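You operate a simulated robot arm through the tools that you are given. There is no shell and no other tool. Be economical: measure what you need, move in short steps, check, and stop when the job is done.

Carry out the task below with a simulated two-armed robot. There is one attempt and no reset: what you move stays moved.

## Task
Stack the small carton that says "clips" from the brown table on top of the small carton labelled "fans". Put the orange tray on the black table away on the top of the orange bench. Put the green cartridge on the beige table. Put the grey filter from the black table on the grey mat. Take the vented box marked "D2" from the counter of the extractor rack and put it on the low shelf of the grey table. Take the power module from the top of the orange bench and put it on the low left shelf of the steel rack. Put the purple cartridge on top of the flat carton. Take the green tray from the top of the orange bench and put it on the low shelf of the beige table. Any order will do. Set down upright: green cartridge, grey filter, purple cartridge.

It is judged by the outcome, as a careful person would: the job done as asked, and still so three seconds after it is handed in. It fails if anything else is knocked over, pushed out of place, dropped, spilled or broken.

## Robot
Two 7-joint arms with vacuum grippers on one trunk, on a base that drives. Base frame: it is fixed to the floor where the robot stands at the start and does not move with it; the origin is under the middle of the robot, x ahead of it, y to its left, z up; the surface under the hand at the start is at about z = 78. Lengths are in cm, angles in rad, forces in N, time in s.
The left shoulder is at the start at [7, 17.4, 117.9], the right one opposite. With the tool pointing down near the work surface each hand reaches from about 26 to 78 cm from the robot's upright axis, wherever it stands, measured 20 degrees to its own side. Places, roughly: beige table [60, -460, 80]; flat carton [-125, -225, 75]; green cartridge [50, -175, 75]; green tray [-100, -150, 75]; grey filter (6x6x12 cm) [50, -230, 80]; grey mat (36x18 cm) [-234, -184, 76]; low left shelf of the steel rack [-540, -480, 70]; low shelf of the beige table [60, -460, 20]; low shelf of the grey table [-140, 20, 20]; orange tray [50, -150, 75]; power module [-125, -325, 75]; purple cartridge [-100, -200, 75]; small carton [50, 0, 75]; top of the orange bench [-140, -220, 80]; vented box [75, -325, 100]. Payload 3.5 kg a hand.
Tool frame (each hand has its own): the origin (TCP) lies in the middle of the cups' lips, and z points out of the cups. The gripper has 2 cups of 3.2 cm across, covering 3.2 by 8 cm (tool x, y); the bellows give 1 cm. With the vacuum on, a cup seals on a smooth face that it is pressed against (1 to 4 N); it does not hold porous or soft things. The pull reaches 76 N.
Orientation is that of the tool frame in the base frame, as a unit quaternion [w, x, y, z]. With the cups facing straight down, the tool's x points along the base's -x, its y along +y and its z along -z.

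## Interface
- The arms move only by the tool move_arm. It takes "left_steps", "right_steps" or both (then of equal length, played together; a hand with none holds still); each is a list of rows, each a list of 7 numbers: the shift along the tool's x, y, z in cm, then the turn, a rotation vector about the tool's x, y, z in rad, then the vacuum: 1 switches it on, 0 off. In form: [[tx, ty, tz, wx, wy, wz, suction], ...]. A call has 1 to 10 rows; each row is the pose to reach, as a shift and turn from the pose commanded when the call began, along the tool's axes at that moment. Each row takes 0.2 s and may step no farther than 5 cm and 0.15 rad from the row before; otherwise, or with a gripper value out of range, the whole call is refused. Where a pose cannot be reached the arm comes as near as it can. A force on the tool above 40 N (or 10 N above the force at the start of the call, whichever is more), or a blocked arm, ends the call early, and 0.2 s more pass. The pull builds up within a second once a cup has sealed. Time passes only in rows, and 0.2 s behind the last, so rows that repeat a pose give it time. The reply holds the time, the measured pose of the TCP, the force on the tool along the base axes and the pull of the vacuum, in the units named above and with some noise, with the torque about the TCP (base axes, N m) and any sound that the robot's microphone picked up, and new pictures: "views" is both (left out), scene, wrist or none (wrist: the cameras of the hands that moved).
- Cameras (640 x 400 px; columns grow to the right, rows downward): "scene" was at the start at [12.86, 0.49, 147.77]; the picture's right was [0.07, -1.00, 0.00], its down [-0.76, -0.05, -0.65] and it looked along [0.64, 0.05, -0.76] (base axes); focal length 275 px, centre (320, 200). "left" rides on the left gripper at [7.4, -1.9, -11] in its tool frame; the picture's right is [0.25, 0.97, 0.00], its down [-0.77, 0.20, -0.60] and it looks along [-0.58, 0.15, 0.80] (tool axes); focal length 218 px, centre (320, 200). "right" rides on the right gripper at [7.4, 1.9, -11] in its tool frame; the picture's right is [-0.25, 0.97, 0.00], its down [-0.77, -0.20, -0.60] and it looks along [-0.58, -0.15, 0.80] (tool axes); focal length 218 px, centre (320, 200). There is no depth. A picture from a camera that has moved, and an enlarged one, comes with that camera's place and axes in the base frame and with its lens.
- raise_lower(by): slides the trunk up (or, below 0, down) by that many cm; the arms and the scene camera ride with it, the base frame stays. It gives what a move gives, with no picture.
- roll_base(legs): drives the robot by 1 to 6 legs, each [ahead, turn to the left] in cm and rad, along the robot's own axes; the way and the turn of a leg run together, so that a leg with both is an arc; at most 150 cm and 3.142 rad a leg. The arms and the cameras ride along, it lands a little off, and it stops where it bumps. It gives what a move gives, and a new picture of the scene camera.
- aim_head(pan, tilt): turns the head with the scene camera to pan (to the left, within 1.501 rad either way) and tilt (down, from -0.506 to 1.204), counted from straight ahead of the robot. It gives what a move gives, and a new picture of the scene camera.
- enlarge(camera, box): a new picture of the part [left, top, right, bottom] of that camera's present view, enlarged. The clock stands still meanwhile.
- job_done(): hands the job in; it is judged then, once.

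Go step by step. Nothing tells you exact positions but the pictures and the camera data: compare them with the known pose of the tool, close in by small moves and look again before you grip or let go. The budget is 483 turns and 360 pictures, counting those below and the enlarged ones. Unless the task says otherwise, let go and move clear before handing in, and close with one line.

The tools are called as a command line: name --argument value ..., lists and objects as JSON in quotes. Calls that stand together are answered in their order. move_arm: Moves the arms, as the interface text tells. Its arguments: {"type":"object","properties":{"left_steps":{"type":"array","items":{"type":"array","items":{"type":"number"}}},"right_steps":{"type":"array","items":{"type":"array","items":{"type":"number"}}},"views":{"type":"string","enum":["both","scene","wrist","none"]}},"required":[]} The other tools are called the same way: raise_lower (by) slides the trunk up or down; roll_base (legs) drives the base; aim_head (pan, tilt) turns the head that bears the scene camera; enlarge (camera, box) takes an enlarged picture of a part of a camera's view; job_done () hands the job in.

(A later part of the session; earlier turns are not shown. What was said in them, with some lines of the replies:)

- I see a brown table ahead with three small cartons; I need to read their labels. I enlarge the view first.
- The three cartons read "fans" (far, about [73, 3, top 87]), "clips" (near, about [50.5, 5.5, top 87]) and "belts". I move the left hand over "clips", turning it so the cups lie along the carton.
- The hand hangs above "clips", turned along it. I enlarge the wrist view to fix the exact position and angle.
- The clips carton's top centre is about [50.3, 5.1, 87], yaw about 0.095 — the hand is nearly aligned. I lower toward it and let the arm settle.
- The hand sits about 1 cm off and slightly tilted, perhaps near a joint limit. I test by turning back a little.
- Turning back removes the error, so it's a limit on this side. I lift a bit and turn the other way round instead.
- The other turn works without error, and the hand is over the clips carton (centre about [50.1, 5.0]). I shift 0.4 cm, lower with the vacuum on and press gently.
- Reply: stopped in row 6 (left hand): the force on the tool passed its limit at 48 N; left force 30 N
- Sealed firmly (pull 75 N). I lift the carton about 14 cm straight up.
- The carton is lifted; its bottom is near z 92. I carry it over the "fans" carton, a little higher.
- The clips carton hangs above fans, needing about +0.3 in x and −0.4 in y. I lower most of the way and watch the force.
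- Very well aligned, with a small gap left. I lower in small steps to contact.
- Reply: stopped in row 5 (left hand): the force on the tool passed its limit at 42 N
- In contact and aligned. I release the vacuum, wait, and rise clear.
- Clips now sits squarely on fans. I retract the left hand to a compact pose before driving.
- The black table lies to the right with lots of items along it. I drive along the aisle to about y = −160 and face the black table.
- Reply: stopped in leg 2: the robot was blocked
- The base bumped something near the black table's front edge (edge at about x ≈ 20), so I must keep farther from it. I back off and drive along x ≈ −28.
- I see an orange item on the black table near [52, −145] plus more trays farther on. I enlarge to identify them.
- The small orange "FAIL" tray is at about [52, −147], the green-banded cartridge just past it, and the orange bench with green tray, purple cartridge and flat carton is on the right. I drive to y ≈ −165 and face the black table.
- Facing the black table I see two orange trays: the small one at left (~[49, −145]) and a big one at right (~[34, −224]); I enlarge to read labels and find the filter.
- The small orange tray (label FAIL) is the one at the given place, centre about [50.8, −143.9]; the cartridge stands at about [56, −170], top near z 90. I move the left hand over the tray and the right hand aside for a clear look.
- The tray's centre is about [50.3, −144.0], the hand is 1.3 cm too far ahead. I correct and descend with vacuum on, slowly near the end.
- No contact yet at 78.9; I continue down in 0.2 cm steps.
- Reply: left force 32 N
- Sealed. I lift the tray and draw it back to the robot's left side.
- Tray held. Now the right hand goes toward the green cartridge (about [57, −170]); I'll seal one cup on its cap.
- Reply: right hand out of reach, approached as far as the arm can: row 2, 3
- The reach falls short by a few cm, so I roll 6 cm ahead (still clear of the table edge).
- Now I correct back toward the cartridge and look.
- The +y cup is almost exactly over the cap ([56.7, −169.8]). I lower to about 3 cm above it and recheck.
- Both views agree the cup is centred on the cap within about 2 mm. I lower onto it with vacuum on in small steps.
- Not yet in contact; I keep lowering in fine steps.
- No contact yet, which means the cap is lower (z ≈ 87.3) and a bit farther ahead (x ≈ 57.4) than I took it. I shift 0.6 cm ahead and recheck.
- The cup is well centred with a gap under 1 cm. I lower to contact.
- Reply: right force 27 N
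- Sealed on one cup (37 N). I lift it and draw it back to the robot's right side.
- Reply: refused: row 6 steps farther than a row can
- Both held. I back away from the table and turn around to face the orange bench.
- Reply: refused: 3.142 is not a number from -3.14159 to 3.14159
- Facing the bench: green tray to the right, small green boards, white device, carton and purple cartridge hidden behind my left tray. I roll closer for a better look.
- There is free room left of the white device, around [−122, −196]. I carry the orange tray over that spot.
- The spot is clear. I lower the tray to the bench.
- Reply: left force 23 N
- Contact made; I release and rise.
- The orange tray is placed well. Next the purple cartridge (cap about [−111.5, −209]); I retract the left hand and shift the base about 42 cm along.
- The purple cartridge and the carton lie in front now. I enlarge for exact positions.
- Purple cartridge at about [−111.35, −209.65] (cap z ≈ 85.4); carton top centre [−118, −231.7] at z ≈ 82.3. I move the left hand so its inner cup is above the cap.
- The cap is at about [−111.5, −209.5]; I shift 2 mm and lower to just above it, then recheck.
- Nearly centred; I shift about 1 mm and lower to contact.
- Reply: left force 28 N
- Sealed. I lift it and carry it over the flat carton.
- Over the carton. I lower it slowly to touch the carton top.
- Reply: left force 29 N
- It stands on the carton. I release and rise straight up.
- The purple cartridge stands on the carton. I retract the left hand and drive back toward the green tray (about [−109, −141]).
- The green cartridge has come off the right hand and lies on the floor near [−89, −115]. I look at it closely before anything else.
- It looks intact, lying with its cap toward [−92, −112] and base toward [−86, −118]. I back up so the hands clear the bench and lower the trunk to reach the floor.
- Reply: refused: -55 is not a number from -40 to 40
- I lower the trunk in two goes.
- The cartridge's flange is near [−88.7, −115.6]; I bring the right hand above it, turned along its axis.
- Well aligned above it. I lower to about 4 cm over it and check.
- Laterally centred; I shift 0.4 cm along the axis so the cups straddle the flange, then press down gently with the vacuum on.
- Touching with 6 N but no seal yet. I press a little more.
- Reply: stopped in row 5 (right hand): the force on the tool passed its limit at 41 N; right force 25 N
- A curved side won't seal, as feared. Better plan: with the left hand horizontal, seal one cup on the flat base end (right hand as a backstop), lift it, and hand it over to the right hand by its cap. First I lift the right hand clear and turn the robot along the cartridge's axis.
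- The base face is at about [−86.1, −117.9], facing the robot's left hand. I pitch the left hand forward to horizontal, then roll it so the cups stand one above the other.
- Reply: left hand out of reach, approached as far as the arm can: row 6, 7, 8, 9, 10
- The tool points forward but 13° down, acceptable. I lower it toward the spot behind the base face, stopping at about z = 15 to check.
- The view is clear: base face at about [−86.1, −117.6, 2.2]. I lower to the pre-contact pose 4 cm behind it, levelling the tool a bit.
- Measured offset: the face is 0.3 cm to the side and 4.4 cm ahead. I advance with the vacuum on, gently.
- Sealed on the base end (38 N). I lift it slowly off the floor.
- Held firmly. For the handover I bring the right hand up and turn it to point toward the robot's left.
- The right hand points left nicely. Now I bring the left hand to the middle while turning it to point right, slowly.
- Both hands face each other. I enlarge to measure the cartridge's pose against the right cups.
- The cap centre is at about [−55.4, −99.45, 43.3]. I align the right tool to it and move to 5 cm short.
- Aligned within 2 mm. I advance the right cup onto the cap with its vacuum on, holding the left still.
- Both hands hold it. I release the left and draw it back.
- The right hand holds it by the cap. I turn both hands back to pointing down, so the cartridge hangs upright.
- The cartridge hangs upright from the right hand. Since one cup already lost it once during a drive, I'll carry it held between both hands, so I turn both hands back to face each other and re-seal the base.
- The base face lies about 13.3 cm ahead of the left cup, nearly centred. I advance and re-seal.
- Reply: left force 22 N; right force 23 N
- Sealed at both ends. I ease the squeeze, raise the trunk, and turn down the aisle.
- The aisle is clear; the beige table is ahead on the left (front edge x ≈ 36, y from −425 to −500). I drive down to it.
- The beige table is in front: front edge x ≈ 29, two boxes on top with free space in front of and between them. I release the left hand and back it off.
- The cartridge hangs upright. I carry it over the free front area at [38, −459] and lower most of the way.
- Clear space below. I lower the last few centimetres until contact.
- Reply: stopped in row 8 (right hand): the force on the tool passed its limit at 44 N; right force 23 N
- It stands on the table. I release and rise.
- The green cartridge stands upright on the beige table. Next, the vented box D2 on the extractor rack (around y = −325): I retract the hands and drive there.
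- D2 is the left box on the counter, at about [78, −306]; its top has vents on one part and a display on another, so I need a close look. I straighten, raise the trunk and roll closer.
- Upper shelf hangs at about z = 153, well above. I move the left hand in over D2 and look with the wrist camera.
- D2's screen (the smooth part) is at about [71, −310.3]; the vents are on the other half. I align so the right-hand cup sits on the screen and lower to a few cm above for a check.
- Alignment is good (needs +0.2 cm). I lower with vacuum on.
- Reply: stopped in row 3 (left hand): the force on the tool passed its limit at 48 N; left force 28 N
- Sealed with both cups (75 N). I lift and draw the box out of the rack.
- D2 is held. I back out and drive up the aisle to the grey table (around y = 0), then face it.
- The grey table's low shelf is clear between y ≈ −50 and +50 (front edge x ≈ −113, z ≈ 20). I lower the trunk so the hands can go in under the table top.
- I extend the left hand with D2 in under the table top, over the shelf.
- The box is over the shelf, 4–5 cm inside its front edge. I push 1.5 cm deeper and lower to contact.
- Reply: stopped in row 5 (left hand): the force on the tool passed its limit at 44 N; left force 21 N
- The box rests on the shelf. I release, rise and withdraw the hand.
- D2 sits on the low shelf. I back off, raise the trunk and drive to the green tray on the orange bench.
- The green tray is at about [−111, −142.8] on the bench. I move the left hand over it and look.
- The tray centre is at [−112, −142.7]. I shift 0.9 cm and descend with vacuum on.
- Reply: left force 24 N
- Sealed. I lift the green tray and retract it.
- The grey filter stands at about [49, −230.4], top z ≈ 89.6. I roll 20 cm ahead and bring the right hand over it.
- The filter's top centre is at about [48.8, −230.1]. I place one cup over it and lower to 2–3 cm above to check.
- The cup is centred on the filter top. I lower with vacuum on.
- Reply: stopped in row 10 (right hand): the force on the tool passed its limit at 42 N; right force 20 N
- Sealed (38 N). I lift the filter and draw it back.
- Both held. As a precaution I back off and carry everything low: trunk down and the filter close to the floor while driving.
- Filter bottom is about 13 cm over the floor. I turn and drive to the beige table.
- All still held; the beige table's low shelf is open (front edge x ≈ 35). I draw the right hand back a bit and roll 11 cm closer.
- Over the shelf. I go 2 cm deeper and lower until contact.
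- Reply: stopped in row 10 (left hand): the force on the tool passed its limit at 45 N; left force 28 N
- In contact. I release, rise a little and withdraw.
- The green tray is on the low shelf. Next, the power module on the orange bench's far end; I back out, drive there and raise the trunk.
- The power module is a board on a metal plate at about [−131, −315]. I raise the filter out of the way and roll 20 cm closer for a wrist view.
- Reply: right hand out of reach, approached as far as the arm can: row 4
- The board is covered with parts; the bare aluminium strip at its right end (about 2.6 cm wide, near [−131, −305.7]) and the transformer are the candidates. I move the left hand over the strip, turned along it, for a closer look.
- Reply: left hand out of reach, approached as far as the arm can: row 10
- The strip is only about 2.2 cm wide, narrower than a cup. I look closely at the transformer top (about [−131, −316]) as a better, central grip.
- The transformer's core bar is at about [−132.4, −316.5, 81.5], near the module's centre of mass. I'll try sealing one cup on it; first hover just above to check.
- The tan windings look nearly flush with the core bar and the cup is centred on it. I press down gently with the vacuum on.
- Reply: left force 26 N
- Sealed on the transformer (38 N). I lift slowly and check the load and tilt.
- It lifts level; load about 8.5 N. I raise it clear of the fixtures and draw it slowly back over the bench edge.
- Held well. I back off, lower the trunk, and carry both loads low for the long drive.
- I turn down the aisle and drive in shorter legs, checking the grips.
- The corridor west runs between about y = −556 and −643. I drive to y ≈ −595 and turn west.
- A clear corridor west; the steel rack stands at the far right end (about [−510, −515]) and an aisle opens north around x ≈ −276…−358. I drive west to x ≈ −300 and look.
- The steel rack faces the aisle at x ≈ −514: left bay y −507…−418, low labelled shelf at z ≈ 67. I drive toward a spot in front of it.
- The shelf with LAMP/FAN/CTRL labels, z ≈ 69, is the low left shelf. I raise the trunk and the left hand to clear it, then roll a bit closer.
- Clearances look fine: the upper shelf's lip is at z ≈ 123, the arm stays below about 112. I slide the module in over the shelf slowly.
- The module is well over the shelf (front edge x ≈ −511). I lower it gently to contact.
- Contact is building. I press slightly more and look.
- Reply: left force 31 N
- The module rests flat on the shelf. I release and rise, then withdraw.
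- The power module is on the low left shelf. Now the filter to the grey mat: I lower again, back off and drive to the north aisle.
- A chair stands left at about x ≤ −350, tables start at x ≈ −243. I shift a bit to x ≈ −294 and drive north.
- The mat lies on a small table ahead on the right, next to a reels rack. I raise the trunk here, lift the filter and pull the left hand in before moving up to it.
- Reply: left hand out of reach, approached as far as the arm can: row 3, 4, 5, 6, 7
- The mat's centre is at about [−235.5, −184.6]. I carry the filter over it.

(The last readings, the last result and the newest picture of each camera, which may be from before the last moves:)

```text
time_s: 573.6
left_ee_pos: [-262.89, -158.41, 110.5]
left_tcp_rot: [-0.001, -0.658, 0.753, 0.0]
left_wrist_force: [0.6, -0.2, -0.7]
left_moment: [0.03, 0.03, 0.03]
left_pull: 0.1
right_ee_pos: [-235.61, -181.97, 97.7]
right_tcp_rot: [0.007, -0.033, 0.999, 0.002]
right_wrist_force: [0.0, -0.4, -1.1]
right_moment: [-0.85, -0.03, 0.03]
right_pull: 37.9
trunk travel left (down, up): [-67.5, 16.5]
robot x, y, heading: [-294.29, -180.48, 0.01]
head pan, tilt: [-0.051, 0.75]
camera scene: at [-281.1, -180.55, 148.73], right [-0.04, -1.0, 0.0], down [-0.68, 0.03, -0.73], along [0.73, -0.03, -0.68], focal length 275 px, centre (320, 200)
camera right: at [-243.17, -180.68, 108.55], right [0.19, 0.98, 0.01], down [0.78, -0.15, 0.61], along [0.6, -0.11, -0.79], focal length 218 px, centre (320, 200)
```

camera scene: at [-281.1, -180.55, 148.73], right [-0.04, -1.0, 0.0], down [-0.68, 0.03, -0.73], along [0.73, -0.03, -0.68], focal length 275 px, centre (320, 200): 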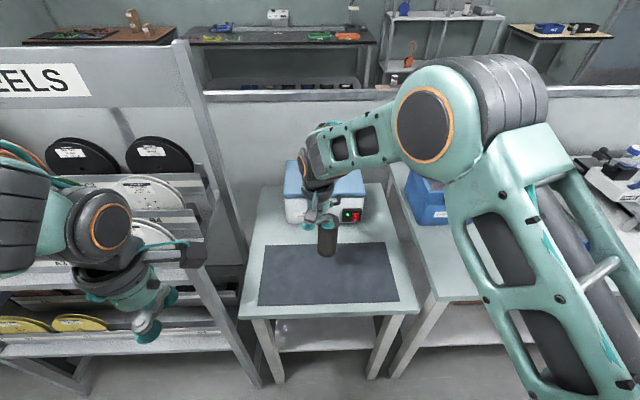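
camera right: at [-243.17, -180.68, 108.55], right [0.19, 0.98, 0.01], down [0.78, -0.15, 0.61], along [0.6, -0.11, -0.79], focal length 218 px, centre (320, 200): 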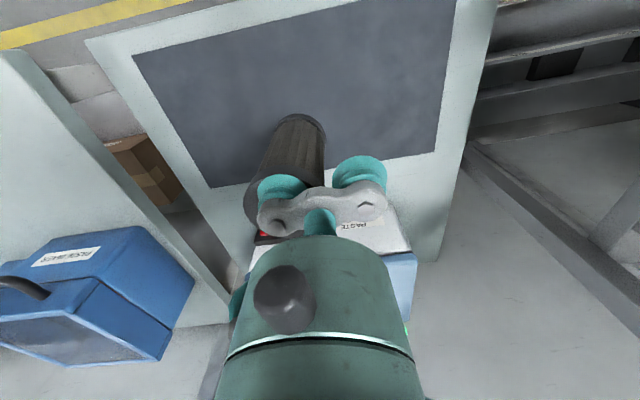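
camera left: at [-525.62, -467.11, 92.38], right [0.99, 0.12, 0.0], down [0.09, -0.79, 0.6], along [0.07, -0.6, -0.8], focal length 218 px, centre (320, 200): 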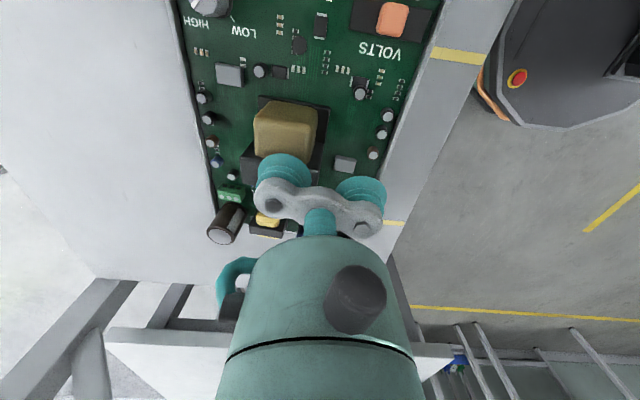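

It is over the middle of the mat. I lower it to contact.

move_arm --right_steps '[[0, 0, 3, 0, 0, 0, 1], [0, 0, 6, 0, 0, 0, 1], [0, 0, 8, 0, 0, 0, 1], [0, 0, 9, 0, 0, 0, 1], [0, 0, 9.6, 0, 0, 0, 1], [0, 0, 10, 0, 0, 0, 1], [0, 0, 10.4, 0, 0, 0, 1], [0, 0, 10.8, 0, 0, 0, 1], [0, 0, 11.2, 0, 0, 0, 1], [0, 0, 11.6, 0, 0, 0, 1]]' --views "none"

enlarge --camera "scene" --box '[240, 180, 420, 320]'

```text
time_s: 575.8
left_ee_pos: [-263.21, -158.32, 110.56]
left_tcp_rot: [0.0, -0.659, 0.752, -0.003]
left_wrist_force: [-0.2, 0.0, 0.3]
left_moment: [0.0, 0.01, -0.04]
left_pull: 0.0
right_ee_pos: [-235.58, -181.91, 86.71]
right_tcp_rot: [0.009, -0.034, 0.999, 0.002]
right_wrist_force: [-4.7, 5.3, 25.3]
right_moment: [-1.29, -0.25, 0.01]
right_pull: 37.7
trunk travel left (down, up): [-67.5, 16.5]
robot x, y, heading: [-294.46, -180.23, 0.007]
head pan, tilt: [-0.051, 0.75]
```

```text
2.86 times, centred on (330, 250) of scene
camera zoom: at [-281.53, -180.33, 148.81], right [-0.04, -1.0, 0.0], down [-0.68, 0.03, -0.73], along [0.73, -0.03, -0.68], focal length 787 px, centre (291, 57)
```

zoom: 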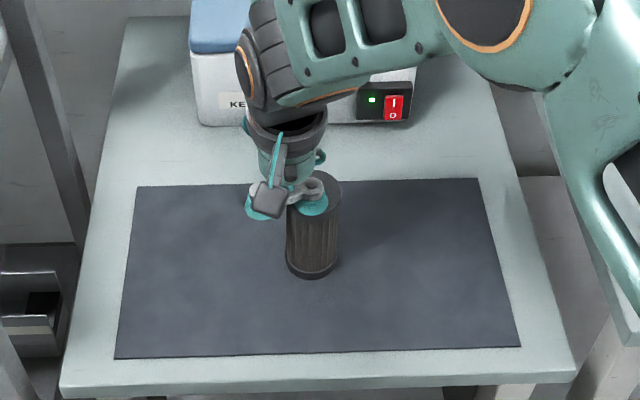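

The filter stands upright on the mat. I release, rise and retreat.

move_arm --right_steps '[[0, 0, -0.3, 0, 0, 0, 1], [0, 0, -0.3, 0, 0, 0, 0], [0, 0, -0.3, 0, 0, 0, 0], [0, 0, -0.3, 0, 0, 0, 0], [0, 0, -0.5, 0, 0, 0, 0], [0, 0, -0.9, 0, 0, 0, 0], [0, 0, -2, 0, 0, 0, 0], [0, 0, -6, 0, 0, 0, 0], [0, 0, -11, 0, 0, 0, 0], [2, 0, -15, 0, 0, 0, 0]]' --views "none"

move_arm --right_steps '[[4, 0, 0, 0, 0, 0, 0], [8, -2, 0, 0, 0, 0, 0], [12, -5, 0, 0, 0, 0, 0], [16, -8, 0, 0, 0, 0, 0], [20, -11, 0, 0, 0, 0, 0]]' --views "scene"

```text
time_s: 578.0
left_ee_pos: [-263.03, -158.48, 110.39]
left_tcp_rot: [0.0, -0.659, 0.752, -0.001]
left_wrist_force: [-0.1, 0.0, 1.2]
left_moment: [0.0, -0.01, 0.0]
left_pull: 0.2
right_ee_pos: [-237.57, -182.0, 101.1]
right_tcp_rot: [0.007, -0.033, 0.999, 0.002]
right_wrist_force: [0.1, 0.6, -0.1]
right_moment: [0.02, 0.0, -0.01]
right_pull: 0.2
trunk travel left (down, up): [-67.5, 16.5]
robot x, y, heading: [-294.63, -180.3, 0.01]
head pan, tilt: [-0.051, 0.75]
```

```text
time_s: 579.2
left_ee_pos: [-263.06, -158.6, 110.56]
left_tcp_rot: [0.0, -0.659, 0.752, -0.001]
left_wrist_force: [-0.3, -0.7, -0.3]
left_moment: [0.04, 0.0, -0.01]
left_pull: 0.1
right_ee_pos: [-256.81, -194.47, 101.02]
right_tcp_rot: [0.006, -0.033, 0.999, 0.002]
right_wrist_force: [0.7, -0.2, -0.4]
right_moment: [0.02, 0.0, -0.01]
right_pull: 0.0
trunk travel left (down, up): [-67.5, 16.5]
robot x, y, heading: [-294.4, -180.03, 0.007]
head pan, tilt: [-0.051, 0.75]
camera scene: at [-281.26, -180.69, 148.74], right [-0.04, -1.0, 0.0], down [-0.68, 0.03, -0.73], along [0.73, -0.03, -0.68], focal length 275 px, centre (320, 200)
```

scene: 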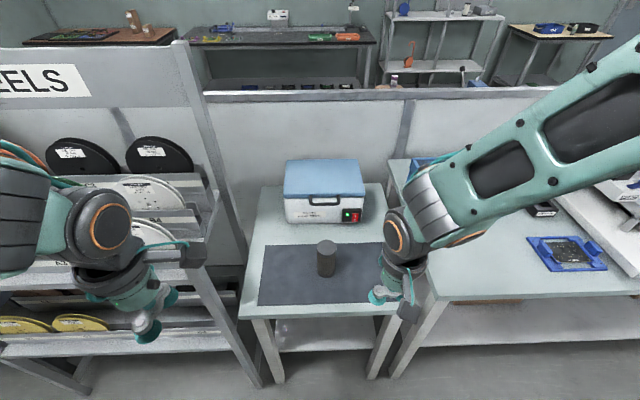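

The filter stands on the mat. From here I can glimpse the earlier work across the room, so I check it before handing in.

enlarge --camera "scene" --box '[90, 0, 250, 60]'

enlarge --camera "scene" --box '[370, 0, 620, 100]'

```text
4.00 times, centred on (170, 30) of scene
camera zoom: at [-281.26, -180.69, 148.74], right [-0.04, -1.0, 0.0], down [-0.68, 0.03, -0.73], along [0.73, -0.03, -0.68], focal length 1101 px, centre (920, 880)
```

zoom: 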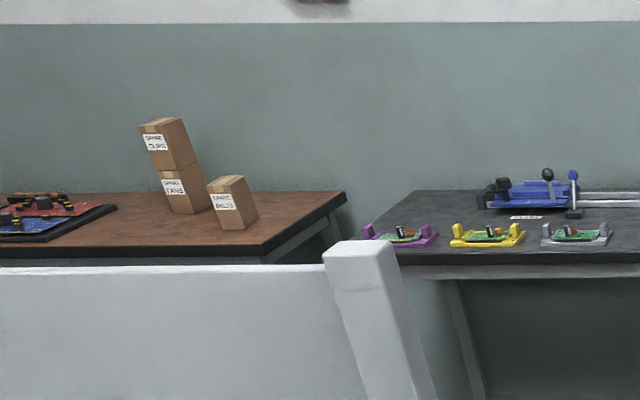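

```text
2.56 times, centred on (495, 50) of scene
camera zoom: at [-281.26, -180.69, 148.74], right [-0.04, -1.0, 0.0], down [-0.68, 0.03, -0.73], along [0.73, -0.03, -0.68], focal length 705 px, centre (-128, 584)
```

zoom: 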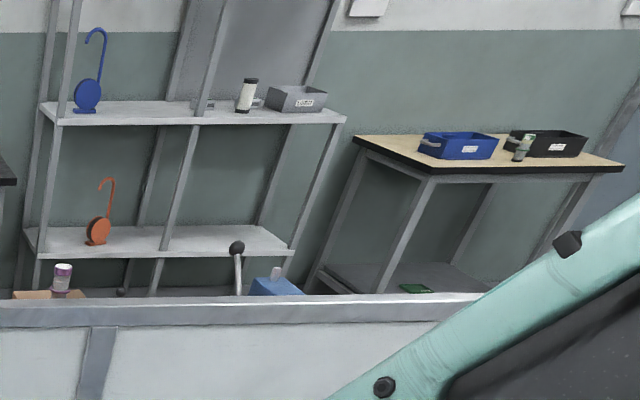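

All eight placements stand as asked: the clips carton is on fans, the purple cartridge on the carton, and the green cartridge and green tray at the beige table. The hands are clear, so I hand in.

job_done

```text
The job is handed in.
```

All eight items are placed as asked and the job is handed in, but the green cartridge fell off the gripper to the floor during a drive. I picked it up, saw no damage, and stood it upright on the beige table. Early on, the base also bumped the black table once while driving, and I saw nothing displaced.
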